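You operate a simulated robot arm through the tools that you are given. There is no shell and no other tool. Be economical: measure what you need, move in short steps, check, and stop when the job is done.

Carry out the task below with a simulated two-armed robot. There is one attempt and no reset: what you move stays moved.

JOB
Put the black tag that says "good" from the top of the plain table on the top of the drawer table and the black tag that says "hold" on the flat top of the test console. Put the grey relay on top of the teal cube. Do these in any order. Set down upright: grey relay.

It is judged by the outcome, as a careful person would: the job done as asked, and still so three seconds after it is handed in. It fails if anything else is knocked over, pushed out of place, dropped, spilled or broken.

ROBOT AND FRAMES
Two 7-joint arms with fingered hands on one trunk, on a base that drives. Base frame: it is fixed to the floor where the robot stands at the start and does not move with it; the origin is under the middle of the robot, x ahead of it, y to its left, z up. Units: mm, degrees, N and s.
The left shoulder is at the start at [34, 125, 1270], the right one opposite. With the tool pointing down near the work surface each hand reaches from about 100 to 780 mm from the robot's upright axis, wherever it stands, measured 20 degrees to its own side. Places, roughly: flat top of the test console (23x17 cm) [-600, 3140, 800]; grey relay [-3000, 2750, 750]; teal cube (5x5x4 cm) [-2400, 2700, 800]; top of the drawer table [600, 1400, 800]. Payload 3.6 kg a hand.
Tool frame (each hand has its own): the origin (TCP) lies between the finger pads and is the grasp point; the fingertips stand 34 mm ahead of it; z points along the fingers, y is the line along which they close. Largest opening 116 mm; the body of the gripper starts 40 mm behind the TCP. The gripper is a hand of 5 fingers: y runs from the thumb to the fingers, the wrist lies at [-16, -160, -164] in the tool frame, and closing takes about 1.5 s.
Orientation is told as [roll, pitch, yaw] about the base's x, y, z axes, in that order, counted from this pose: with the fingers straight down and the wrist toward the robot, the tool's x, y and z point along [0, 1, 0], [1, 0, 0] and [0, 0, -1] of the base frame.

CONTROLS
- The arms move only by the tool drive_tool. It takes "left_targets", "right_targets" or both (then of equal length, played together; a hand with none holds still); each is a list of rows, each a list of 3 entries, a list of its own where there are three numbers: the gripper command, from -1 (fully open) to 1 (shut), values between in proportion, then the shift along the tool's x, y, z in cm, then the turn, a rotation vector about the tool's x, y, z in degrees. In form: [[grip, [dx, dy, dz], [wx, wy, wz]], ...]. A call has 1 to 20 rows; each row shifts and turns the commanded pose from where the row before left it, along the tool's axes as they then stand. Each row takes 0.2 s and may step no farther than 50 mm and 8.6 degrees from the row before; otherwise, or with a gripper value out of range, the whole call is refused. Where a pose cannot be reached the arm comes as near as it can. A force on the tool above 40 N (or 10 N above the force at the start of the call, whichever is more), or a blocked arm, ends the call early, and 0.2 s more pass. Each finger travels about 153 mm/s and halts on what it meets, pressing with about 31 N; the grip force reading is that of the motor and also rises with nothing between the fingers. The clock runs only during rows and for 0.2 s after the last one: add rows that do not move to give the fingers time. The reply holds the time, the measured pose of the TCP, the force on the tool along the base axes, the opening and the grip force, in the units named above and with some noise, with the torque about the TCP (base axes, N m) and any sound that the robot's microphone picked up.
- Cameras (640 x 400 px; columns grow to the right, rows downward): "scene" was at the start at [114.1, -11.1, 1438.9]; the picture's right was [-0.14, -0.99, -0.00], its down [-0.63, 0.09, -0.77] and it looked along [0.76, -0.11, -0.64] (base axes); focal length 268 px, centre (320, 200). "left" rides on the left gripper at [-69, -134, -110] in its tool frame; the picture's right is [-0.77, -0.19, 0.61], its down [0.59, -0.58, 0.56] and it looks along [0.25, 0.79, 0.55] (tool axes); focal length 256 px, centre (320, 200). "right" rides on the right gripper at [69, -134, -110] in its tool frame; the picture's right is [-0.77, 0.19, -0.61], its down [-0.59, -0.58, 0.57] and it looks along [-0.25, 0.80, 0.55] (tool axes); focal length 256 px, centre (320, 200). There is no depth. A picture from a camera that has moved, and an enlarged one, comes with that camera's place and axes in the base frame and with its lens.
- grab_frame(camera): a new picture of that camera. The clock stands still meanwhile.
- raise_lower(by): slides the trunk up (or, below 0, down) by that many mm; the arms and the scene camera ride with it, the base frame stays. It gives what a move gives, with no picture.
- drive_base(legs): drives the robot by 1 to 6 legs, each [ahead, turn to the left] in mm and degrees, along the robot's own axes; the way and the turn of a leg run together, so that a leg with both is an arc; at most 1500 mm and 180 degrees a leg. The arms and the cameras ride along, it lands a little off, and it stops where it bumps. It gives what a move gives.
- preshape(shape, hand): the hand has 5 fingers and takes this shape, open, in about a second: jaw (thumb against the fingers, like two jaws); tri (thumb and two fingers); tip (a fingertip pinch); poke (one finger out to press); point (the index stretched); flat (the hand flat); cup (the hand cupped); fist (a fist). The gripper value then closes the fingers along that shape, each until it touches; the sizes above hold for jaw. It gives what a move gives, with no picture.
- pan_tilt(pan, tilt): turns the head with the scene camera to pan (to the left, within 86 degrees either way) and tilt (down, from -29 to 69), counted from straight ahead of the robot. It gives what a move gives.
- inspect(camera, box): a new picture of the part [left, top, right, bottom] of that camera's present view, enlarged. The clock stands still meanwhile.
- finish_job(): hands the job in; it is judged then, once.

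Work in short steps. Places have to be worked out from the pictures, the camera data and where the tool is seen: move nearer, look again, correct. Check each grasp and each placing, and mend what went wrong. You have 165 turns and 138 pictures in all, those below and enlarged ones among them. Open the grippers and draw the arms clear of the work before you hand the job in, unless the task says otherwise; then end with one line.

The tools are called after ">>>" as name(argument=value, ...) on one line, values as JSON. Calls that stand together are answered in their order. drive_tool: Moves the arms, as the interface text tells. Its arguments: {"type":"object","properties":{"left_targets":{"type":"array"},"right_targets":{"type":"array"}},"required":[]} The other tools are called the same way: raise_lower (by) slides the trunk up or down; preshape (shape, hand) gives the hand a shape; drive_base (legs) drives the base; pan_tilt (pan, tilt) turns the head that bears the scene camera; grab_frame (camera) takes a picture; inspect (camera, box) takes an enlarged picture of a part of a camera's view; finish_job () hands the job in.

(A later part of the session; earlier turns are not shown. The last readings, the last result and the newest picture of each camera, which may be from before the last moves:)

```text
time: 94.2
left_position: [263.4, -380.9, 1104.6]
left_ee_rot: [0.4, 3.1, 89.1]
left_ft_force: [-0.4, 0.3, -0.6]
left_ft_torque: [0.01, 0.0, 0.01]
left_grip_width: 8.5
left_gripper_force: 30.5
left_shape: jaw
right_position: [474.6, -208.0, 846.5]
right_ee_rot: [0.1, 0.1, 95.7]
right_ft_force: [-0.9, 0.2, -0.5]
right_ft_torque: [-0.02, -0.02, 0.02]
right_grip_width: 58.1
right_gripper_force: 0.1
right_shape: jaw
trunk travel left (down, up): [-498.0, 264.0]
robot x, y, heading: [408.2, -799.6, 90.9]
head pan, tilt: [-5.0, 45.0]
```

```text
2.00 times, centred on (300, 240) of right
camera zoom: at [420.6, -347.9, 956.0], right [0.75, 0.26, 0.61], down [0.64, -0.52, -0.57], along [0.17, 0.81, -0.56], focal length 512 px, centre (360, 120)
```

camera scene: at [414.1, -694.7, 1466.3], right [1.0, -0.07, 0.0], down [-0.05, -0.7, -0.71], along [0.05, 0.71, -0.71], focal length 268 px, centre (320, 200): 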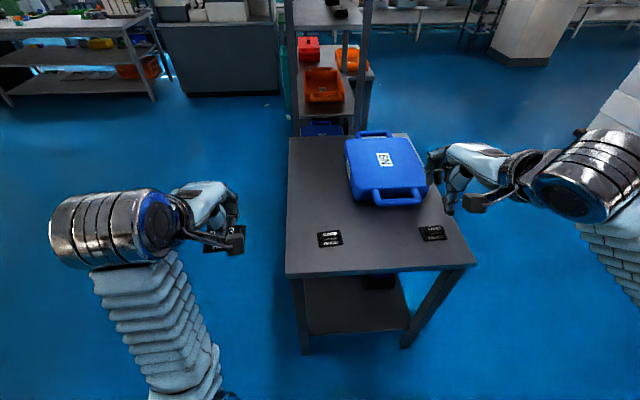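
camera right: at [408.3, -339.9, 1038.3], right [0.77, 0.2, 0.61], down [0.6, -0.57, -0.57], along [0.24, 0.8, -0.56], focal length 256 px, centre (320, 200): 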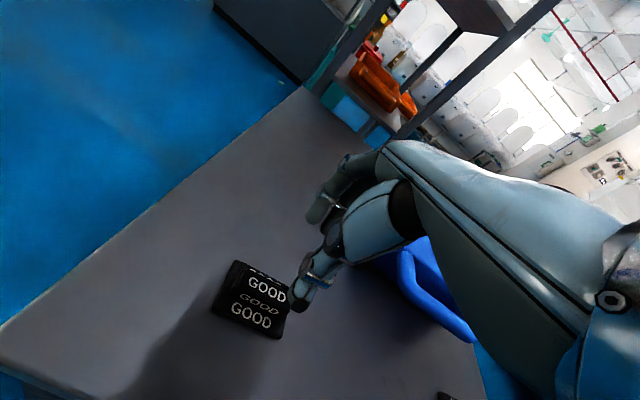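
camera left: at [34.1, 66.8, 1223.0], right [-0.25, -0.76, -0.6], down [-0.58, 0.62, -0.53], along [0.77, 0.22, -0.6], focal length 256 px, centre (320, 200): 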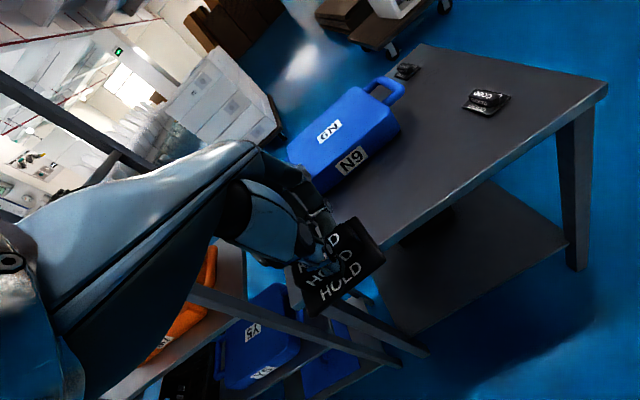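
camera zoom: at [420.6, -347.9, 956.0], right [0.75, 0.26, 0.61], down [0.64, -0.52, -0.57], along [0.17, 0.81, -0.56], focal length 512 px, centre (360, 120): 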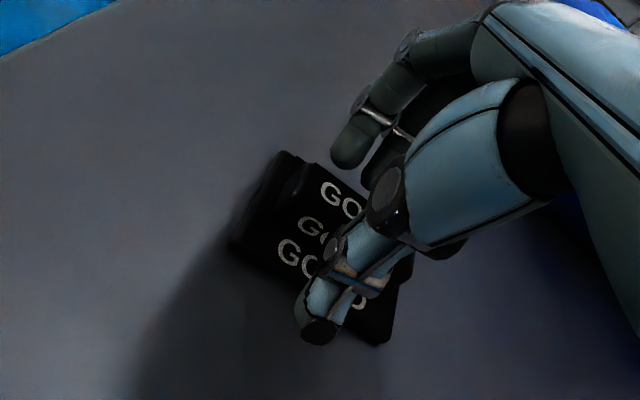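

The fingers straddle GOOD's bar, so I close, then lift.

>>> drive_tool(right_targets=[[0.5, [0, 0, 0], [0, 0, 0]], [1, [0, 0, 0], [0, 0, 0]], [1, [0, 0, 0], [0, 0, 0]], [1, [0, 0, 0], [0, 0, 0]], [1, [0, 0, 0], [0, 0, 0]], [1, [0, 0, 0], [0, 0, 0]], [1, [0, 0, -2], [0, 0, 0]], [1, [0, 0, -4], [0, 0, 0]], [1, [0, 0, -4], [0, 0, 0]], [1, [0, 0, -4], [0, 0, 0]], [1, [0, 0, -4], [0, 0, 0]], [1, [0, 0, -4], [0, 0, 0]], [1, [0, 0, -4], [0, 0, 0]], [1, [0, 0, 0], [0, 0, 0]]])

>>> grab_frame(camera="right")

>>> grab_frame(camera="scene")

```text
time: 97.2
left_position: [265.1, -383.1, 1105.3]
left_ee_rot: [0.4, 3.0, 89.1]
left_ft_force: [-0.4, -0.8, -0.5]
left_ft_torque: [0.02, -0.04, -0.03]
left_grip_width: 8.3
left_gripper_force: 31.1
left_shape: jaw
right_position: [477.0, -207.5, 1104.8]
right_ee_rot: [0.1, 0.0, 95.8]
right_ft_force: [-0.7, 1.0, 0.3]
right_ft_torque: [0.0, 0.01, -0.01]
right_grip_width: 18.8
right_gripper_force: 30.6
right_shape: jaw
trunk travel left (down, up): [-498.0, 264.0]
robot x, y, heading: [406.9, -798.4, 90.7]
head pan, tilt: [-5.0, 45.0]
```

```text
86 pictures are left
camera right: at [422.1, -347.6, 1214.8], right [0.75, 0.26, 0.61], down [0.64, -0.52, -0.57], along [0.17, 0.81, -0.56], focal length 256 px, centre (320, 200)
```

right: 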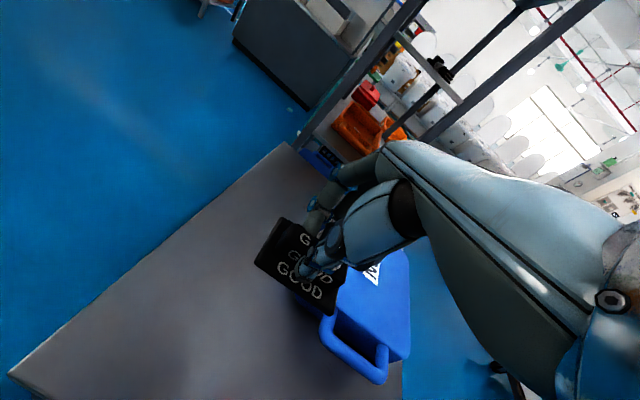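

```text
85 pictures are left
camera scene: at [413.8, -694.6, 1466.2], right [1.0, -0.07, 0.0], down [-0.05, -0.71, -0.71], along [0.05, 0.7, -0.71], focal length 268 px, centre (320, 200)
```

scene: 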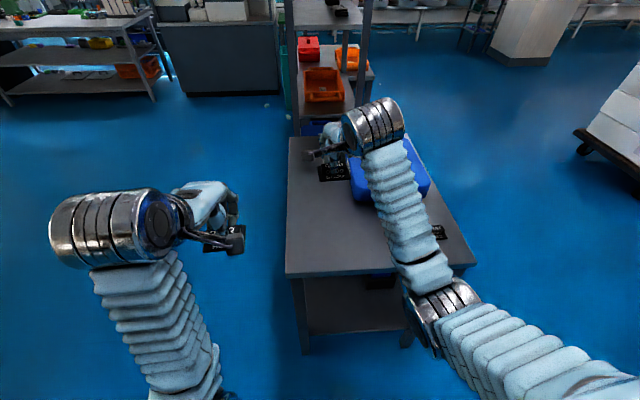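

GOOD is held at 18.8 mm. I retract the right hand into the carrying pose before driving.

>>> drive_tool(right_targets=[[1, [-2.9, -3, -0.6], [0, 0, 0]], [1, [-2.9, -3, -0.6], [0, 0, 0]], [1, [-2.9, -3, -0.6], [0, 0, 0]], [1, [-2.9, -3, -0.6], [0, 0, 0]], [1, [-2.9, -3, -0.6], [0, 0, 0]], [1, [-2.9, -3, -0.6], [0, 0, 0]], [1, [0, 0, 0], [0, 0, 0]]])

>>> drive_base(legs=[[0, 89.2], [650, 0], [0, -90]])

```text
time: 98.8
left_position: [263.5, -381.0, 1105.0]
left_ee_rot: [0.5, 3.2, 89.1]
left_ft_force: [-0.4, -0.3, -0.1]
left_ft_torque: [0.01, 0.0, 0.01]
left_grip_width: 8.4
left_gripper_force: 31.1
left_shape: jaw
right_position: [667.9, -369.5, 1141.3]
right_ee_rot: [0.1, 0.0, 95.7]
right_ft_force: [-0.6, 0.1, 0.2]
right_ft_torque: [-0.01, -0.01, 0.0]
right_grip_width: 18.7
right_gripper_force: 31.0
right_shape: jaw
trunk travel left (down, up): [-498.0, 264.0]
robot x, y, heading: [409.3, -799.1, 90.8]
head pan, tilt: [-5.0, 45.0]
```

```text
time: 110.0
left_position: [-372.4, -371.4, 1105.6]
left_ee_rot: [0.5, 3.1, 86.5]
left_ft_force: [0.3, -0.4, 0.4]
left_ft_torque: [-0.01, -0.02, 0.03]
left_grip_width: 8.8
left_gripper_force: 30.8
left_shape: jaw
right_position: [31.3, -377.0, 1143.1]
right_ee_rot: [0.1, 0.2, 93.2]
right_ft_force: [-0.1, -0.8, -0.3]
right_ft_torque: [0.0, -0.03, 0.0]
right_grip_width: 18.8
right_gripper_force: 31.2
right_shape: jaw
trunk travel left (down, up): [-498.0, 264.0]
robot x, y, heading: [-246.7, -793.4, 88.3]
head pan, tilt: [-5.0, 45.0]
```

The drive is good and both tags are held. I head straight along +y to y≈1300, then look toward the drawer table.

>>> drive_base(legs=[[0, 2], [1050, 0], [1040, 0]])

>>> pan_tilt(pan=-75, tilt=40)

>>> grab_frame(camera="scene")

```text
time: 120.9
left_position: [-396.2, 1724.9, 1105.4]
left_ee_rot: [0.5, 3.0, 89.0]
left_ft_force: [-0.1, 0.1, -0.5]
left_ft_torque: [0.0, 0.02, -0.01]
left_grip_width: 8.5
left_gripper_force: 31.2
left_shape: jaw
right_position: [7.5, 1735.6, 1141.4]
right_ee_rot: [0.1, 0.1, 95.7]
right_ft_force: [0.6, 0.7, 0.9]
right_ft_torque: [-0.02, 0.0, 0.01]
right_grip_width: 18.5
right_gripper_force: 30.8
right_shape: jaw
trunk travel left (down, up): [-498.0, 264.0]
robot x, y, heading: [-252.7, 1305.2, 90.7]
head pan, tilt: [-5.0, 45.0]
```

```text
time: 122.3
left_position: [-396.5, 1724.0, 1104.6]
left_ee_rot: [0.5, 3.1, 89.0]
left_ft_force: [-0.3, -0.8, 0.0]
left_ft_torque: [-0.02, 0.0, 0.0]
left_grip_width: 8.5
left_gripper_force: 31.2
left_shape: jaw
right_position: [8.4, 1734.3, 1140.8]
right_ee_rot: [0.1, 0.0, 95.7]
right_ft_force: [0.5, -0.6, 0.7]
right_ft_torque: [-0.01, -0.02, 0.0]
right_grip_width: 18.5
right_gripper_force: 31.4
right_shape: jaw
trunk travel left (down, up): [-498.0, 264.0]
robot x, y, heading: [-253.3, 1308.2, 91.1]
head pan, tilt: [-75.0, 40.0]
```

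```text
84 pictures are left
camera scene: at [-170.3, 1353.3, 1473.5], right [0.27, -0.96, 0.0], down [-0.62, -0.18, -0.77], along [0.74, 0.21, -0.64], focal length 268 px, centre (320, 200)
```

scene: 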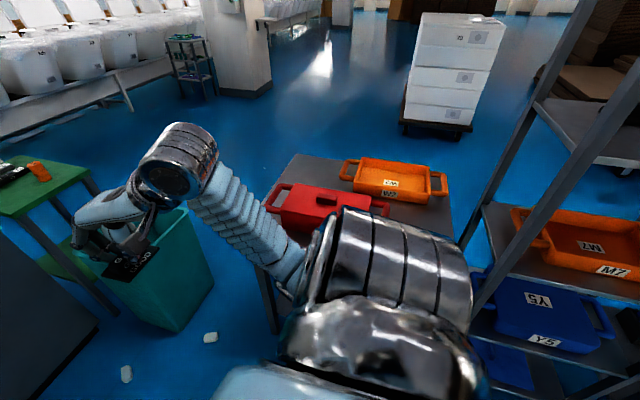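

There is room to turn. I turn right 91° to face the drawer table and look.

>>> drive_base(legs=[[0, -91]])

>>> pan_tilt(pan=0, tilt=35)

>>> grab_frame(camera="scene")

```text
time: 126.5
left_position: [167.3, 1440.6, 1107.0]
left_ee_rot: [0.5, 3.0, -2.1]
left_ft_force: [-0.3, -0.4, -0.5]
left_ft_torque: [0.0, 0.01, 0.03]
left_grip_width: 8.6
left_gripper_force: 31.4
left_shape: jaw
right_position: [169.6, 1036.2, 1142.7]
right_ee_rot: [0.1, 0.1, 4.4]
right_ft_force: [-0.2, -0.3, -0.7]
right_ft_torque: [0.02, -0.04, -0.03]
right_grip_width: 18.5
right_gripper_force: 30.8
right_shape: jaw
trunk travel left (down, up): [-498.0, 264.0]
robot x, y, heading: [-252.7, 1305.5, -0.5]
head pan, tilt: [-75.0, 40.0]
```

```text
time: 128.0
left_position: [167.2, 1439.8, 1105.1]
left_ee_rot: [0.6, 3.0, -2.3]
left_ft_force: [-0.3, 0.5, -1.0]
left_ft_torque: [0.0, -0.01, 0.0]
left_grip_width: 8.8
left_gripper_force: 30.8
left_shape: jaw
right_position: [170.0, 1036.7, 1142.3]
right_ee_rot: [0.2, 0.0, 4.5]
right_ft_force: [0.4, -0.7, 0.7]
right_ft_torque: [-0.01, -0.04, 0.01]
right_grip_width: 18.7
right_gripper_force: 30.6
right_shape: jaw
trunk travel left (down, up): [-498.0, 264.0]
robot x, y, heading: [-253.4, 1302.9, -0.7]
head pan, tilt: [0.0, 35.0]
```

```text
83 pictures are left
camera scene: at [-141.1, 1306.0, 1481.1], right [-0.01, -1.0, 0.0], down [-0.57, 0.01, -0.82], along [0.82, -0.01, -0.57], focal length 268 px, centre (320, 200)
```

scene: 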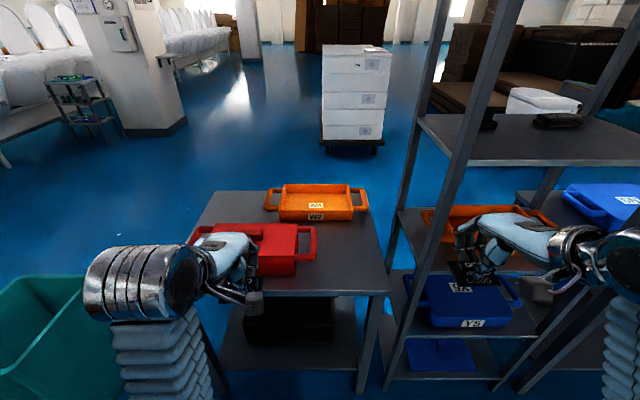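

The drawer table's right-near area (x 370-690, y 1095-1290) is free. I drive 150 mm closer, keeping both hands high.

>>> drive_base(legs=[[150, 0]])

>>> grab_frame(camera="scene")

```text
time: 129.4
left_position: [318.4, 1439.8, 1106.1]
left_ee_rot: [0.7, 3.5, -2.1]
left_ft_force: [-0.6, 0.3, -0.5]
left_ft_torque: [-0.02, 0.02, -0.03]
left_grip_width: 8.6
left_gripper_force: 31.1
left_shape: jaw
right_position: [318.0, 1036.1, 1142.9]
right_ee_rot: [0.2, 0.1, 4.4]
right_ft_force: [-20.7, 2.3, -6.9]
right_ft_torque: [0.13, -0.05, -0.47]
right_grip_width: 17.9
right_gripper_force: 30.8
right_shape: jaw
trunk travel left (down, up): [-498.0, 264.0]
robot x, y, heading: [-104.0, 1306.5, -0.3]
head pan, tilt: [0.0, 35.0]
```

```text
82 pictures are left
camera scene: at [5.6, 1305.6, 1481.3], right [-0.01, -1.0, 0.0], down [-0.57, 0.0, -0.82], along [0.82, -0.01, -0.57], focal length 268 px, centre (320, 200)
```

scene: 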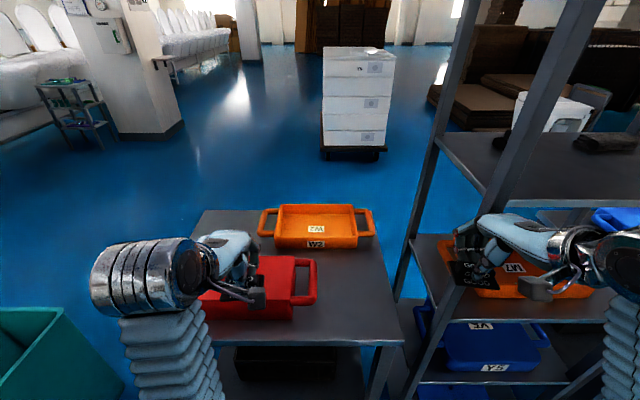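

The right hand is pressing something with about 20 N, probably the rack post. I draw it back and to the left at once.

>>> drive_tool(right_targets=[[1, [0, -4, 0], [0, 0, 0]], [1, [3, -3, 0], [0, 0, 0]], [1, [0, 0, 0], [0, 0, 0]]])

>>> grab_frame(camera="scene")

>>> grab_frame(camera="right")

```text
time: 130.2
left_position: [322.6, 1438.6, 1104.8]
left_ee_rot: [0.7, 3.5, -2.1]
left_ft_force: [-0.1, -0.5, -0.4]
left_ft_torque: [-0.02, -0.01, 0.03]
left_grip_width: 8.6
left_gripper_force: 30.9
left_shape: jaw
right_position: [310.4, 1035.0, 1140.9]
right_ee_rot: [0.3, 0.3, 4.5]
right_ft_force: [0.2, 0.8, -0.3]
right_ft_torque: [0.0, 0.01, 0.01]
right_grip_width: 18.5
right_gripper_force: 30.8
right_shape: jaw
right hand out of reach, approached as far as the arm can: row 1, 2
trunk travel left (down, up): [-498.0, 264.0]
robot x, y, heading: [-103.0, 1304.5, -0.2]
head pan, tilt: [0.0, 35.0]
```

```text
81 pictures are left
camera scene: at [9.0, 1305.4, 1481.1], right [-0.01, -1.0, 0.0], down [-0.57, 0.0, -0.82], along [0.82, -0.01, -0.57], focal length 268 px, centre (320, 200)
```

scene: 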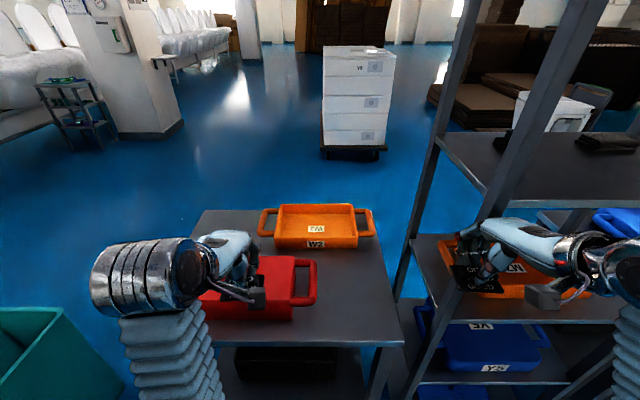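

```text
80 pictures are left
camera right: at [172.3, 1093.2, 1251.1], right [0.25, -0.75, 0.61], down [-0.53, -0.63, -0.56], along [0.81, -0.18, -0.56], focal length 256 px, centre (320, 200)
```

right: 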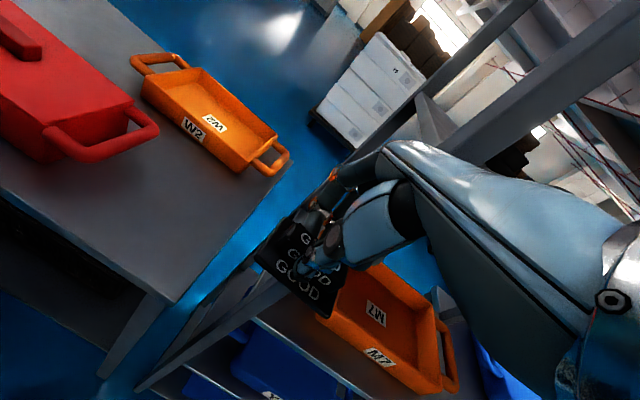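

The contact is gone. The arm is simply folded to its limit here, so I move the hand left, away from the post, without pulling in.

>>> drive_tool(right_targets=[[1, [4, 0, 0], [0, 0, 0]], [1, [4, 0, 0], [0, 0, 0]], [1, [4, 0.3, 0], [0, 0, 0]], [1, [0, 0, 0], [0, 0, 0]]])

>>> grab_frame(camera="scene")

```text
time: 131.2
left_position: [320.9, 1438.0, 1104.0]
left_ee_rot: [0.7, 3.5, -2.0]
left_ft_force: [-0.2, -0.4, 0.3]
left_ft_torque: [0.02, 0.0, 0.02]
left_grip_width: 8.7
left_gripper_force: 30.6
left_shape: jaw
right_position: [328.3, 1103.8, 1143.6]
right_ee_rot: [0.2, 0.4, 4.6]
right_ft_force: [0.0, 0.2, -0.2]
right_ft_torque: [0.03, -0.03, 0.0]
right_grip_width: 17.8
right_gripper_force: 30.8
right_shape: jaw
right hand out of reach, approached as far as the arm can: row 1, 2, 3
trunk travel left (down, up): [-498.0, 264.0]
robot x, y, heading: [-105.4, 1305.7, -0.4]
head pan, tilt: [0.0, 35.0]
```

```text
79 pictures are left
camera scene: at [8.2, 1303.4, 1481.2], right [-0.01, -1.0, 0.0], down [-0.57, 0.01, -0.82], along [0.82, -0.01, -0.57], focal length 268 px, centre (320, 200)
```

scene: 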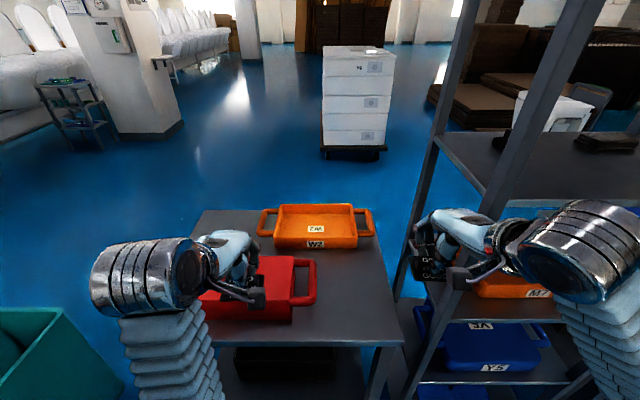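

The hand is clear of the post now. I move it forward and left toward [500,1190], above the free table area.

>>> drive_tool(right_targets=[[1, [4, 2, 0], [0, 0, 0]], [1, [4, 2, 0], [0, 0, 0]], [1, [0.5, 4, 0], [0, 0, 1.5]], [1, [0.5, 4, 0], [0, 0, 1.5]], [1, [0.3, 4, 0], [0, 0, 1.5]], [1, [0, 2, 0], [0, 0, 0]], [1, [0, 0, 4], [0, 0, 0]], [1, [0, 0, 4], [0, 0, 0]], [1, [0, 0, 4], [0, 0, 0]], [1, [0, 0, 4], [0, 0, 0]], [1, [0, 0, 0], [0, 0, 0]]])

>>> grab_frame(camera="scene")

>>> grab_frame(camera="right")

```text
time: 133.6
left_position: [322.6, 1439.8, 1103.6]
left_ee_rot: [0.8, 3.5, -2.1]
left_ft_force: [0.7, 0.4, -0.5]
left_ft_torque: [0.02, 0.01, 0.01]
left_grip_width: 8.6
left_gripper_force: 31.1
left_shape: jaw
right_position: [500.0, 1208.3, 981.1]
right_ee_rot: [0.2, 0.4, 0.0]
right_ft_force: [0.8, -0.1, -0.5]
right_ft_torque: [0.05, 0.01, 0.02]
right_grip_width: 18.0
right_gripper_force: 31.2
right_shape: jaw
trunk travel left (down, up): [-498.0, 264.0]
robot x, y, heading: [-102.7, 1305.4, -0.5]
head pan, tilt: [0.0, 35.0]
```

```text
78 pictures are left
camera scene: at [9.1, 1305.3, 1481.1], right [-0.01, -1.0, 0.0], down [-0.57, 0.0, -0.82], along [0.82, -0.01, -0.57], focal length 268 px, centre (320, 200)
```

scene: 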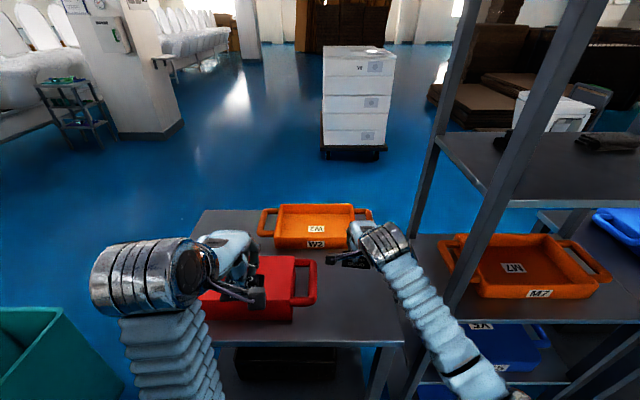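

```text
77 pictures are left
camera right: at [366.9, 1277.0, 1091.9], right [0.19, -0.77, 0.61], down [-0.58, -0.59, -0.56], along [0.79, -0.24, -0.56], focal length 256 px, centre (320, 200)
```

right: 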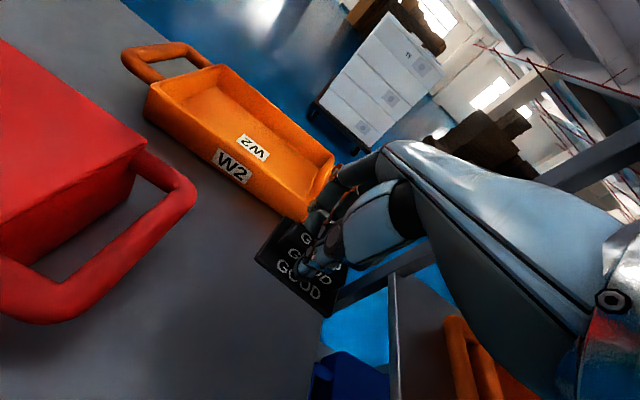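

The landing spot at about [480,1195] is clear on the table between the red box handle and the edge. I lower toward it.

>>> drive_tool(right_targets=[[1, [-1.3, -2, 2], [0, 0, 0]], [1, [0, 0, 3], [0, 0, 0]], [1, [0, 0, 3], [0, 0, 0]], [1, [0, 0, 3], [0, 0, 0]], [1, [0, 0, 1], [0, 0, 0]], [1, [0, 0, 0], [0, 0, 0]]])

>>> grab_frame(camera="right")

```text
time: 135.0
left_position: [321.7, 1439.0, 1104.3]
left_ee_rot: [0.6, 3.5, -2.0]
left_ft_force: [-0.7, 0.1, -0.4]
left_ft_torque: [-0.03, 0.02, 0.01]
left_grip_width: 8.6
left_gripper_force: 30.7
left_shape: jaw
right_position: [479.5, 1196.5, 862.1]
right_ee_rot: [0.2, 0.4, 0.0]
right_ft_force: [-0.4, -0.9, -0.3]
right_ft_torque: [0.01, 0.0, 0.0]
right_grip_width: 18.2
right_gripper_force: 30.7
right_shape: jaw
trunk travel left (down, up): [-498.0, 264.0]
robot x, y, heading: [-102.7, 1304.7, -0.5]
head pan, tilt: [0.0, 35.0]
```

```text
76 pictures are left
camera right: at [347.0, 1264.6, 972.8], right [0.19, -0.77, 0.61], down [-0.58, -0.59, -0.56], along [0.79, -0.24, -0.56], focal length 256 px, centre (320, 200)
```

right: 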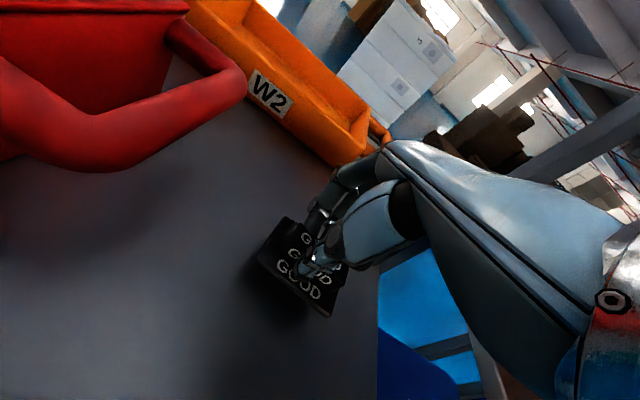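

The tag is just above the surface. I creep down in small steps and watch the force.

>>> drive_tool(right_targets=[[1, [0, 0, 0.6], [0, 0, 0]], [1, [0, 0, 0.5], [0, 0, 0]], [1, [0, 0, 0.3], [0, 0, 0]], [1, [0, 0, 0], [0, 0, 0]]])

>>> grab_frame(camera="right")

```text
time: 136.0
left_position: [321.5, 1437.8, 1104.5]
left_ee_rot: [0.6, 3.5, -2.0]
left_ft_force: [0.2, -0.3, -0.1]
left_ft_torque: [0.02, 0.01, 0.02]
left_grip_width: 8.8
left_gripper_force: 31.2
left_shape: jaw
right_position: [479.0, 1195.3, 850.0]
right_ee_rot: [0.2, 0.3, 0.1]
right_ft_force: [-0.6, -0.9, -0.4]
right_ft_torque: [0.01, 0.01, 0.0]
right_grip_width: 17.8
right_gripper_force: 30.0
right_shape: jaw
trunk travel left (down, up): [-498.0, 264.0]
robot x, y, heading: [-103.8, 1308.3, -0.8]
head pan, tilt: [0.0, 35.0]
```

```text
75 pictures are left
camera right: at [347.0, 1263.9, 959.8], right [0.19, -0.77, 0.61], down [-0.58, -0.59, -0.56], along [0.79, -0.25, -0.56], focal length 256 px, centre (320, 200)
```

right: 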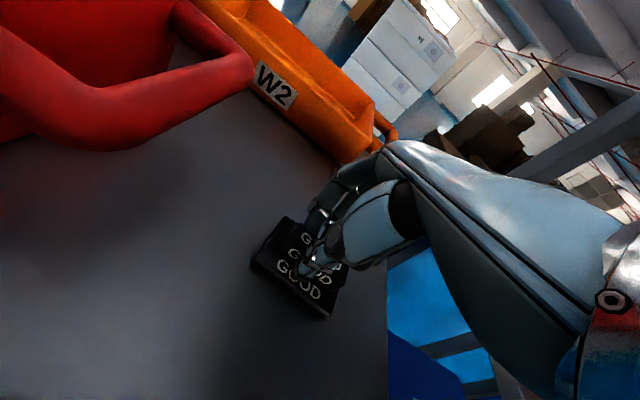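

>>> drive_tool(right_targets=[[1, [0, 0, 0.2], [0, 0, 0]], [1, [0, 0, 0.2], [0, 0, 0]], [1, [0, 0, 0], [0, 0, 0]]])

```text
time: 136.8
left_position: [321.0, 1439.8, 1103.9]
left_ee_rot: [0.6, 3.5, -2.2]
left_ft_force: [0.7, -0.2, -1.1]
left_ft_torque: [0.0, 0.01, 0.01]
left_grip_width: 8.5
left_gripper_force: 30.6
left_shape: jaw
right_position: [479.6, 1194.8, 845.7]
right_ee_rot: [0.0, 0.2, 0.0]
right_ft_force: [0.3, 0.8, 0.7]
right_ft_torque: [-0.04, 0.03, -0.01]
right_grip_width: 18.1
right_gripper_force: 31.3
right_shape: jaw
trunk travel left (down, up): [-498.0, 264.0]
robot x, y, heading: [-101.0, 1307.5, -0.3]
head pan, tilt: [0.0, 35.0]
```

The height matches the one at the pick with no force yet. I go down 1-2 mm more to confirm contact before I release.

>>> drive_tool(right_targets=[[1, [0, 0, 0.15], [0, 0, 0]], [1, [0, 0, 0.15], [0, 0, 0]], [1, [0, 0, 0], [0, 0, 0]]])

>>> inspect(camera="right", box=[200, 180, 420, 340])

```text
time: 137.6
left_position: [320.7, 1439.6, 1104.4]
left_ee_rot: [0.6, 3.5, -2.1]
left_ft_force: [-0.1, 0.2, -0.9]
left_ft_torque: [0.0, -0.01, 0.03]
left_grip_width: 8.6
left_gripper_force: 30.9
left_shape: jaw
right_position: [479.1, 1194.5, 844.5]
right_ee_rot: [0.2, 0.0, 0.0]
right_ft_force: [0.7, 0.4, 12.3]
right_ft_torque: [-0.03, 0.09, -0.03]
right_grip_width: 17.9
right_gripper_force: 31.0
right_shape: jaw
trunk travel left (down, up): [-498.0, 264.0]
robot x, y, heading: [-106.6, 1303.3, -0.5]
head pan, tilt: [0.0, 35.0]
```

```text
2.50 times, centred on (310, 260) of right
camera zoom: at [346.4, 1263.2, 954.3], right [0.19, -0.77, 0.61], down [-0.58, -0.59, -0.57], along [0.8, -0.24, -0.55], focal length 640 px, centre (345, 50)
```

zoom: 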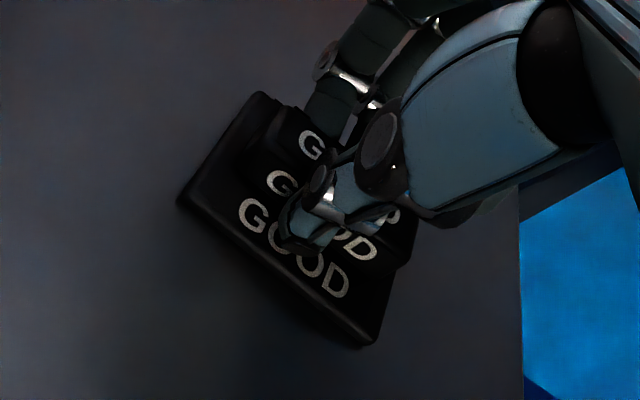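

The tag is in contact, with 12 N on the tool. I open to halfway and lift straight up.

>>> drive_tool(right_targets=[[0.5, [0, 0, -0.1], [0, 0, 0]], [0, [0, 0, 0], [0, 0, 0]], [0, [0, 0, 0], [0, 0, 0]], [0, [0, 0, 0], [0, 0, 0]], [0, [0, 0, -2], [0, 0, 0]], [0, [0, 0, -4], [0, 0, 0]], [0, [0, 0, -4], [0, 0, 0]], [0, [0, 0, -4], [0, 0, 0]], [0, [0, 0, -4], [0, 0, 0]], [0, [0, 0, -4], [0, 0, 0]], [0, [0, 0, -4], [0, 0, 0]], [0, [0, 0, 0], [0, 0, 0]]])

>>> grab_frame(camera="right")

```text
time: 140.2
left_position: [321.6, 1439.4, 1105.3]
left_ee_rot: [0.5, 3.5, -2.2]
left_ft_force: [0.2, 0.4, -0.4]
left_ft_torque: [0.02, 0.02, 0.0]
left_grip_width: 8.4
left_gripper_force: 30.9
left_shape: jaw
right_position: [481.8, 1193.5, 1103.0]
right_ee_rot: [0.2, 0.3, 0.0]
right_ft_force: [0.8, -0.1, 0.5]
right_ft_torque: [0.01, 0.01, -0.02]
right_grip_width: 58.0
right_gripper_force: 0.0
right_shape: jaw
trunk travel left (down, up): [-498.0, 264.0]
robot x, y, heading: [-102.4, 1303.2, -0.7]
head pan, tilt: [0.0, 35.0]
```

```text
73 pictures are left
camera right: at [348.3, 1261.7, 1212.7], right [0.19, -0.77, 0.61], down [-0.58, -0.59, -0.56], along [0.79, -0.24, -0.56], focal length 256 px, centre (320, 200)
```

right: 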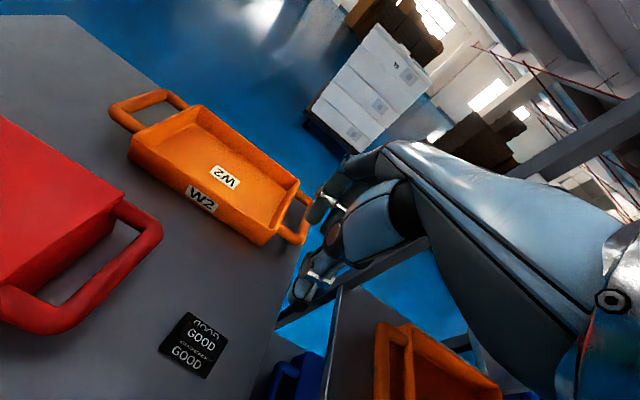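

GOOD is flat on the drawer table. I retract the right hand along its lane clear of the rack, then back out and face the console.

>>> drive_tool(right_targets=[[0, [0, -4, -1], [0, 0, 0]], [0, [0, -4, -1], [0, 0, 0]], [0, [0, -4, -1], [0, 0, 0]], [0, [0, 0, 0], [0, 0, 0]]])

>>> drive_base(legs=[[-350, 0], [0, 91]])

>>> pan_tilt(pan=10, tilt=25)

>>> grab_frame(camera="scene")

```text
time: 141.2
left_position: [322.8, 1439.6, 1103.5]
left_ee_rot: [0.7, 3.4, -2.2]
left_ft_force: [-0.2, -0.7, -0.1]
left_ft_torque: [0.02, -0.01, 0.01]
left_grip_width: 8.7
left_gripper_force: 30.7
left_shape: jaw
right_position: [363.0, 1194.8, 1133.2]
right_ee_rot: [0.2, 0.4, 0.0]
right_ft_force: [0.3, -0.6, 0.5]
right_ft_torque: [0.0, 0.05, -0.01]
right_grip_width: 57.6
right_gripper_force: 0.0
right_shape: jaw
trunk travel left (down, up): [-498.0, 264.0]
robot x, y, heading: [-102.6, 1302.8, -0.2]
head pan, tilt: [0.0, 35.0]
```

```text
time: 147.3
left_position: [-592.1, 1734.0, 1105.1]
left_ee_rot: [0.7, 3.5, 88.0]
left_ft_force: [-0.1, 0.8, -0.1]
left_ft_torque: [0.01, 0.01, 0.03]
left_grip_width: 8.4
left_gripper_force: 31.0
left_shape: jaw
right_position: [-348.0, 1773.7, 1133.7]
right_ee_rot: [0.2, 0.3, 90.1]
right_ft_force: [-0.6, 0.4, -0.3]
right_ft_torque: [-0.03, 0.0, 0.0]
right_grip_width: 57.6
right_gripper_force: 0.1
right_shape: jaw
trunk travel left (down, up): [-498.0, 264.0]
robot x, y, heading: [-458.4, 1309.1, 89.7]
head pan, tilt: [0.0, 35.0]
```

```text
time: 148.0
left_position: [-592.0, 1734.6, 1106.2]
left_ee_rot: [0.6, 3.5, 87.9]
left_ft_force: [1.4, -0.1, -0.8]
left_ft_torque: [-0.02, -0.03, -0.02]
left_grip_width: 8.7
left_gripper_force: 30.7
left_shape: jaw
right_position: [-346.2, 1775.2, 1134.3]
right_ee_rot: [0.2, 0.2, 90.2]
right_ft_force: [-0.3, -0.4, -0.9]
right_ft_torque: [0.06, -0.01, -0.02]
right_grip_width: 57.6
right_gripper_force: 0.1
right_shape: jaw
trunk travel left (down, up): [-498.0, 264.0]
robot x, y, heading: [-459.6, 1305.7, 89.8]
head pan, tilt: [10.0, 25.0]
```

```text
72 pictures are left
camera scene: at [-471.7, 1423.5, 1496.8], right [0.99, 0.17, 0.0], down [0.07, -0.42, -0.91], along [-0.15, 0.89, -0.42], focal length 268 px, centre (320, 200)
```

scene: 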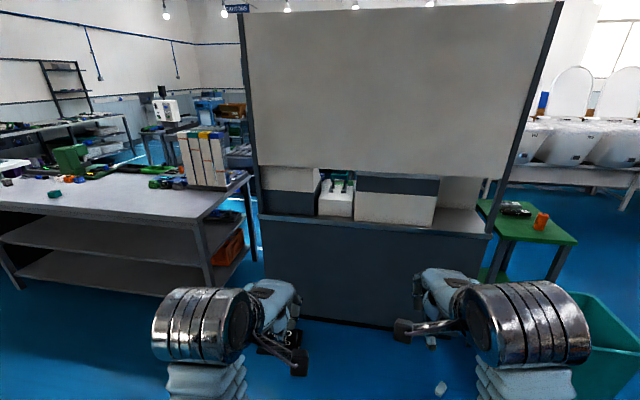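

The console should be the white unit in the middle of the dark bench. I zoom in.

>>> inspect(camera="scene", box=[240, 150, 500, 250])

```text
2.46 times, centred on (370, 200) of scene
camera zoom: at [-471.7, 1423.5, 1496.8], right [0.99, 0.17, 0.0], down [0.07, -0.42, -0.91], along [-0.15, 0.89, -0.42], focal length 660 px, centre (197, 200)
```

zoom: 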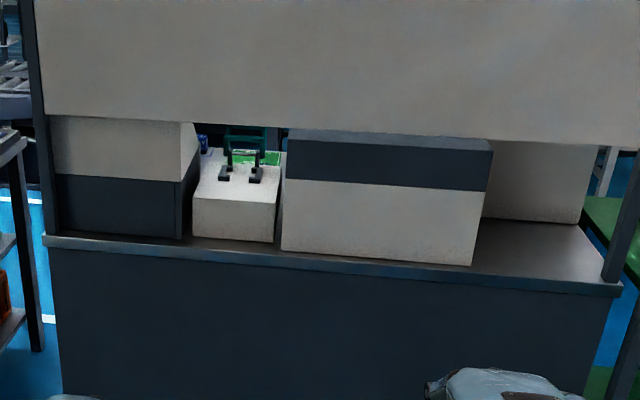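

The console sits under a tall backboard, so its open side may be the far one. I look right and left for a passage around.

>>> pan_tilt(pan=-45, tilt=15)

>>> grab_frame(camera="scene")

>>> pan_tilt(pan=55, tilt=15)

>>> grab_frame(camera="scene")

```text
time: 149.3
left_position: [-590.9, 1734.0, 1104.8]
left_ee_rot: [0.6, 3.4, 87.9]
left_ft_force: [-0.5, 0.1, -1.6]
left_ft_torque: [0.02, 0.02, 0.02]
left_grip_width: 8.8
left_gripper_force: 30.6
left_shape: jaw
right_position: [-347.4, 1774.8, 1133.8]
right_ee_rot: [0.2, 0.2, 90.0]
right_ft_force: [0.3, 0.0, 0.1]
right_ft_torque: [-0.02, -0.01, 0.0]
right_grip_width: 57.7
right_gripper_force: 0.0
right_shape: jaw
trunk travel left (down, up): [-498.0, 264.0]
robot x, y, heading: [-459.7, 1308.4, 89.5]
head pan, tilt: [-45.0, 15.0]
```

```text
70 pictures are left
camera scene: at [-390.0, 1398.3, 1513.1], right [0.7, -0.71, 0.0], down [-0.18, -0.18, -0.97], along [0.69, 0.68, -0.26], focal length 268 px, centre (320, 200)
```

scene: 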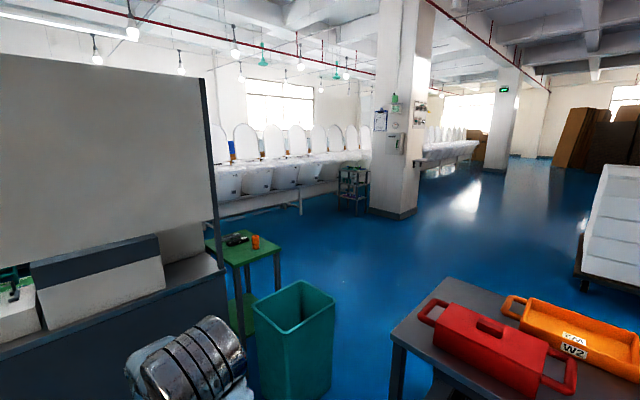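

```text
time: 151.0
left_position: [-591.4, 1734.0, 1105.0]
left_ee_rot: [0.6, 3.6, 87.9]
left_ft_force: [0.9, -0.1, -0.3]
left_ft_torque: [-0.01, 0.0, -0.01]
left_grip_width: 8.4
left_gripper_force: 30.9
left_shape: jaw
right_position: [-348.3, 1773.5, 1134.2]
right_ee_rot: [0.1, 0.3, 90.0]
right_ft_force: [-0.2, 0.2, 0.0]
right_ft_torque: [-0.04, -0.06, 0.0]
right_grip_width: 57.6
right_gripper_force: 0.1
right_shape: jaw
trunk travel left (down, up): [-498.0, 264.0]
robot x, y, heading: [-459.9, 1311.7, 89.4]
head pan, tilt: [55.0, 15.0]
```

```text
69 pictures are left
camera scene: at [-532.6, 1386.9, 1513.1], right [0.58, 0.81, 0.0], down [0.21, -0.15, -0.97], along [-0.79, 0.56, -0.26], focal length 268 px, centre (320, 200)
```

scene: 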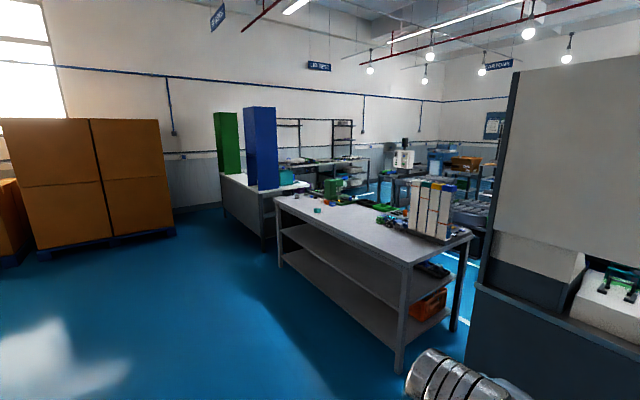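

The far side is fenced off by narrow gaps, so I go nearer on this side and look under the backboard first. I drive to about [-650,2150].

>>> drive_base(legs=[[0, 13], [860, 0], [0, -12.5]])

>>> raise_lower(by=-120)

>>> pan_tilt(pan=0, tilt=22)

>>> grab_frame(camera="scene")

```text
time: 156.0
left_position: [-866.7, 2487.1, 1104.5]
left_ee_rot: [0.6, 3.5, 101.1]
left_ft_force: [-0.2, -0.8, 0.3]
left_ft_torque: [-0.02, -0.02, 0.01]
left_grip_width: 8.9
left_gripper_force: 31.5
left_shape: jaw
right_position: [-638.8, 2579.0, 1133.6]
right_ee_rot: [0.4, 0.8, 103.8]
right_ft_force: [0.4, -8.8, -0.2]
right_ft_torque: [0.18, 0.01, 0.03]
right_grip_width: 56.4
right_gripper_force: 0.0
right_shape: jaw
trunk travel left (down, up): [-498.0, 264.0]
robot x, y, heading: [-636.3, 2104.0, 103.0]
head pan, tilt: [55.0, 15.0]
stopped in leg 2: the force on the tool passed its limit at 60 N (the readings are from after the stop); the commanded pose is now the measured one
```

```text
time: 157.5
left_position: [-868.0, 2494.5, 960.9]
left_ee_rot: [0.5, 6.8, 101.1]
left_ft_force: [0.4, -0.3, -1.1]
left_ft_torque: [0.03, 0.03, 0.01]
left_grip_width: 17.8
left_gripper_force: 31.1
left_shape: jaw
right_position: [-638.5, 2580.2, 1014.4]
right_ee_rot: [0.3, 0.5, 103.6]
right_ft_force: [0.1, 0.4, -0.4]
right_ft_torque: [0.0, 0.01, -0.01]
right_grip_width: 57.5
right_gripper_force: 0.1
right_shape: jaw
trunk travel left (down, up): [-378.0, 384.0]
robot x, y, heading: [-636.4, 2107.2, 103.0]
head pan, tilt: [55.0, 15.0]
```

```text
time: 158.7
left_position: [-867.9, 2495.3, 961.6]
left_ee_rot: [0.5, 6.9, 101.1]
left_ft_force: [-0.9, 0.0, -0.3]
left_ft_torque: [-0.02, 0.02, -0.03]
left_grip_width: 17.3
left_gripper_force: 30.9
left_shape: jaw
right_position: [-639.0, 2580.1, 1014.3]
right_ee_rot: [0.3, 0.7, 103.7]
right_ft_force: [-0.5, -0.5, 0.0]
right_ft_torque: [-0.01, 0.04, 0.0]
right_grip_width: 57.4
right_gripper_force: 0.0
right_shape: jaw
trunk travel left (down, up): [-378.0, 384.0]
robot x, y, heading: [-638.9, 2105.0, 102.5]
head pan, tilt: [0.0, 22.0]
```

```text
68 pictures are left
camera scene: at [-669.3, 2243.7, 1380.7], right [0.97, 0.22, 0.0], down [0.08, -0.37, -0.93], along [-0.21, 0.9, -0.37], focal length 268 px, centre (320, 200)
```

scene: 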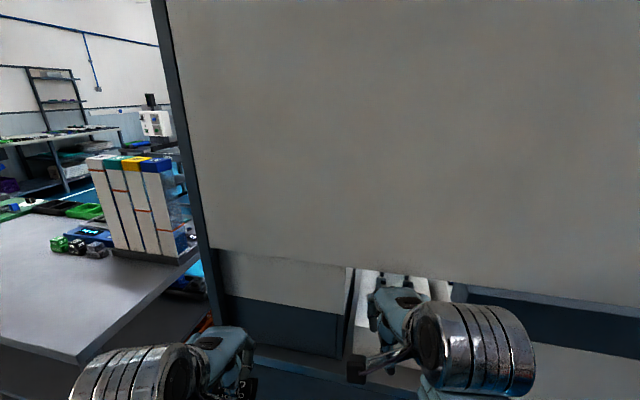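

The right hand touched the backboard, which is at about y=2650. I back off 350 mm, square up and look under the board from lower.

>>> drive_base(legs=[[-250, 0], [0, -12.5]])

>>> raise_lower(by=-150)

>>> pan_tilt(pan=0, tilt=15)

>>> grab_frame(camera="scene")

```text
time: 161.4
left_position: [-723.5, 2289.9, 961.2]
left_ee_rot: [0.5, 6.9, 88.9]
left_ft_force: [-1.0, 0.3, 0.0]
left_ft_torque: [0.0, 0.03, -0.01]
left_grip_width: 8.4
left_gripper_force: 30.9
left_shape: jaw
right_position: [-480.7, 2323.9, 1014.4]
right_ee_rot: [0.2, 0.6, 91.3]
right_ft_force: [0.6, 0.1, 0.1]
right_ft_torque: [0.0, 0.03, 0.0]
right_grip_width: 57.6
right_gripper_force: 0.0
right_shape: jaw
trunk travel left (down, up): [-378.0, 384.0]
robot x, y, heading: [-581.4, 1859.6, 90.5]
head pan, tilt: [0.0, 22.0]
```

```text
time: 163.1
left_position: [-722.7, 2295.2, 756.7]
left_ee_rot: [0.2, 15.2, 88.7]
left_ft_force: [0.6, -0.4, -0.6]
left_ft_torque: [0.03, 0.0, 0.0]
left_grip_width: 17.5
left_gripper_force: 31.0
left_shape: jaw
right_position: [-480.8, 2335.8, 821.3]
right_ee_rot: [-0.1, 6.3, 91.2]
right_ft_force: [-0.1, 0.1, 0.2]
right_ft_torque: [0.02, -0.01, 0.02]
right_grip_width: 58.0
right_gripper_force: 0.1
right_shape: jaw
trunk travel left (down, up): [-228.0, 534.0]
robot x, y, heading: [-585.7, 1860.9, 90.5]
head pan, tilt: [0.0, 22.0]
```

```text
time: 163.8
left_position: [-722.3, 2297.2, 755.5]
left_ee_rot: [0.2, 15.2, 88.8]
left_ft_force: [-0.3, -0.4, -0.4]
left_ft_torque: [0.0, -0.02, -0.02]
left_grip_width: 17.6
left_gripper_force: 30.9
left_shape: jaw
right_position: [-480.1, 2335.6, 821.9]
right_ee_rot: [-0.1, 6.4, 91.1]
right_ft_force: [0.3, 0.2, -0.4]
right_ft_torque: [0.03, 0.0, -0.01]
right_grip_width: 57.6
right_gripper_force: 0.2
right_shape: jaw
trunk travel left (down, up): [-228.0, 534.0]
robot x, y, heading: [-584.8, 1862.0, 90.7]
head pan, tilt: [0.0, 15.0]
```

```text
67 pictures are left
camera scene: at [-584.0, 2061.1, 1238.2], right [1.0, 0.01, 0.0], down [0.0, -0.26, -0.97], along [-0.01, 0.97, -0.26], focal length 268 px, centre (320, 200)
```

scene: 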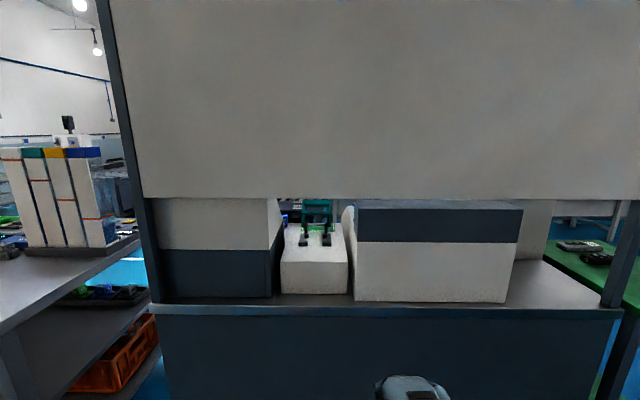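

I zoom in on the console region under the board.

>>> inspect(camera="scene", box=[240, 180, 400, 310])

```text
3.08 times, centred on (320, 245) of scene
camera zoom: at [-584.0, 2061.1, 1238.2], right [1.0, 0.01, 0.0], down [0.0, -0.26, -0.97], along [-0.01, 0.97, -0.26], focal length 825 px, centre (320, 62)
```

zoom: 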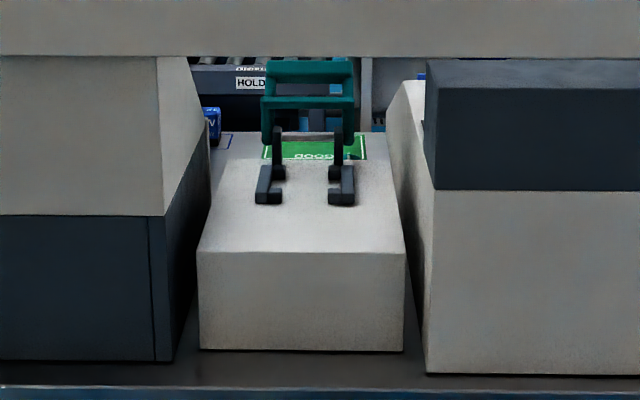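

The console's white top, with lever-like posts and a GOOD sign, lies under the board. I need a second viewpoint for heights, so I drive 200 mm closer with the hands kept low and short of the bench.

>>> drive_base(legs=[[200, 0]])

>>> pan_tilt(pan=0, tilt=22)

>>> grab_frame(camera="scene")

>>> inspect(camera="scene", box=[230, 120, 410, 280])

```text
time: 165.4
left_position: [-724.5, 2489.5, 759.8]
left_ee_rot: [0.2, 14.5, 88.8]
left_ft_force: [0.3, -1.5, 0.3]
left_ft_torque: [0.08, -0.03, 0.04]
left_grip_width: 17.5
left_gripper_force: 30.8
left_shape: jaw
right_position: [-480.9, 2528.4, 829.3]
right_ee_rot: [-0.3, 5.4, 91.3]
right_ft_force: [0.3, -1.9, -0.2]
right_ft_torque: [0.09, -0.01, -0.02]
right_grip_width: 58.2
right_gripper_force: 0.0
right_shape: jaw
trunk travel left (down, up): [-228.0, 534.0]
robot x, y, heading: [-585.2, 2061.3, 90.5]
head pan, tilt: [0.0, 15.0]
```

```text
time: 166.1
left_position: [-725.3, 2492.4, 759.2]
left_ee_rot: [0.2, 14.9, 88.8]
left_ft_force: [0.2, 0.3, -1.4]
left_ft_torque: [0.03, -0.02, -0.03]
left_grip_width: 8.7
left_gripper_force: 31.5
left_shape: jaw
right_position: [-481.5, 2533.6, 826.7]
right_ee_rot: [-0.4, 5.7, 91.4]
right_ft_force: [-0.8, -0.6, -0.4]
right_ft_torque: [-0.04, -0.05, 0.02]
right_grip_width: 57.8
right_gripper_force: 0.0
right_shape: jaw
trunk travel left (down, up): [-228.0, 534.0]
robot x, y, heading: [-584.9, 2060.2, 90.5]
head pan, tilt: [0.0, 22.0]
```

```text
65 pictures are left
camera scene: at [-585.9, 2262.0, 1226.9], right [1.0, 0.01, 0.0], down [0.0, -0.37, -0.93], along [-0.01, 0.93, -0.37], focal length 268 px, centre (320, 200)
```

scene: 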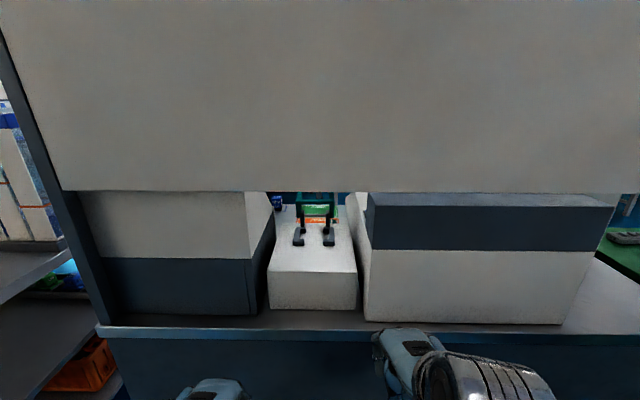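

```text
2.50 times, centred on (320, 200) of scene
camera zoom: at [-585.9, 2262.0, 1226.9], right [1.0, 0.01, 0.0], down [0.0, -0.37, -0.93], along [-0.01, 0.93, -0.37], focal length 670 px, centre (320, 200)
```

zoom: 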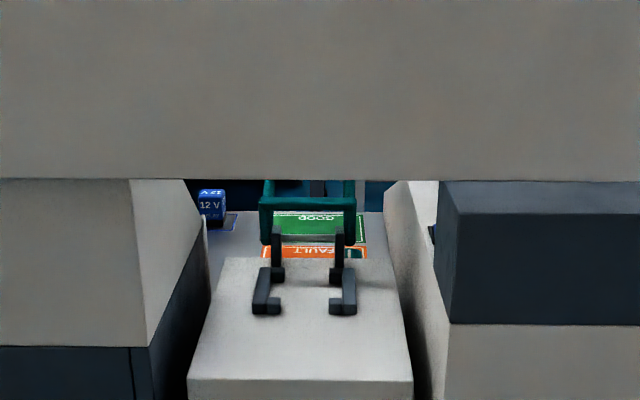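

Triangulation puts the bench edge at y≈2654, z≈798, and a white block top at z≈905 just behind the board. Beyond it, signs readable from the far side surround the stated place [-600,3140,800], so the console is meant to be used from the far side. I back off, raise the trunk again and drive the long open way round.

>>> drive_base(legs=[[-250, 0]])

>>> raise_lower(by=270)

>>> drive_base(legs=[[0, -175], [1350, 0], [1260, 0]])

```text
time: 167.9
left_position: [-722.0, 2238.9, 759.0]
left_ee_rot: [0.2, 14.8, 88.7]
left_ft_force: [-0.5, 1.4, -0.7]
left_ft_torque: [0.0, 0.0, -0.01]
left_grip_width: 8.6
left_gripper_force: 30.6
left_shape: jaw
right_position: [-478.0, 2278.5, 826.9]
right_ee_rot: [-0.4, 5.6, 91.1]
right_ft_force: [0.0, -0.5, -0.8]
right_ft_torque: [0.01, 0.03, -0.03]
right_grip_width: 57.8
right_gripper_force: 0.1
right_shape: jaw
trunk travel left (down, up): [-228.0, 534.0]
robot x, y, heading: [-581.0, 1809.9, 90.1]
head pan, tilt: [0.0, 22.0]
```

```text
time: 170.7
left_position: [-721.7, 2239.4, 1028.4]
left_ee_rot: [0.2, 14.9, 88.6]
left_ft_force: [0.0, -0.1, -0.5]
left_ft_torque: [0.01, -0.04, -0.01]
left_grip_width: 8.4
left_gripper_force: 30.9
left_shape: jaw
right_position: [-475.9, 2281.7, 1100.4]
right_ee_rot: [-0.9, 5.1, 91.0]
right_ft_force: [0.3, 0.3, 0.0]
right_ft_torque: [-0.02, 0.05, 0.01]
right_grip_width: 57.7
right_gripper_force: 0.0
right_shape: jaw
trunk travel left (down, up): [-498.0, 264.0]
robot x, y, heading: [-580.8, 1806.5, 90.3]
head pan, tilt: [0.0, 22.0]
```

```text
time: 190.6
left_position: [-65.8, -1223.6, 1028.8]
left_ee_rot: [0.1, 14.8, -85.0]
left_ft_force: [-0.3, -0.1, 0.2]
left_ft_torque: [0.01, 0.03, -0.01]
left_grip_width: 17.2
left_gripper_force: 31.7
left_shape: jaw
right_position: [-308.5, -1290.9, 1097.1]
right_ee_rot: [-0.9, 5.4, -82.9]
right_ft_force: [-0.6, -0.2, 0.0]
right_ft_torque: [-0.01, -0.02, 0.01]
right_grip_width: 57.8
right_gripper_force: 0.1
right_shape: jaw
trunk travel left (down, up): [-498.0, 264.0]
robot x, y, heading: [-245.7, -814.1, -83.2]
head pan, tilt: [0.0, 22.0]
```

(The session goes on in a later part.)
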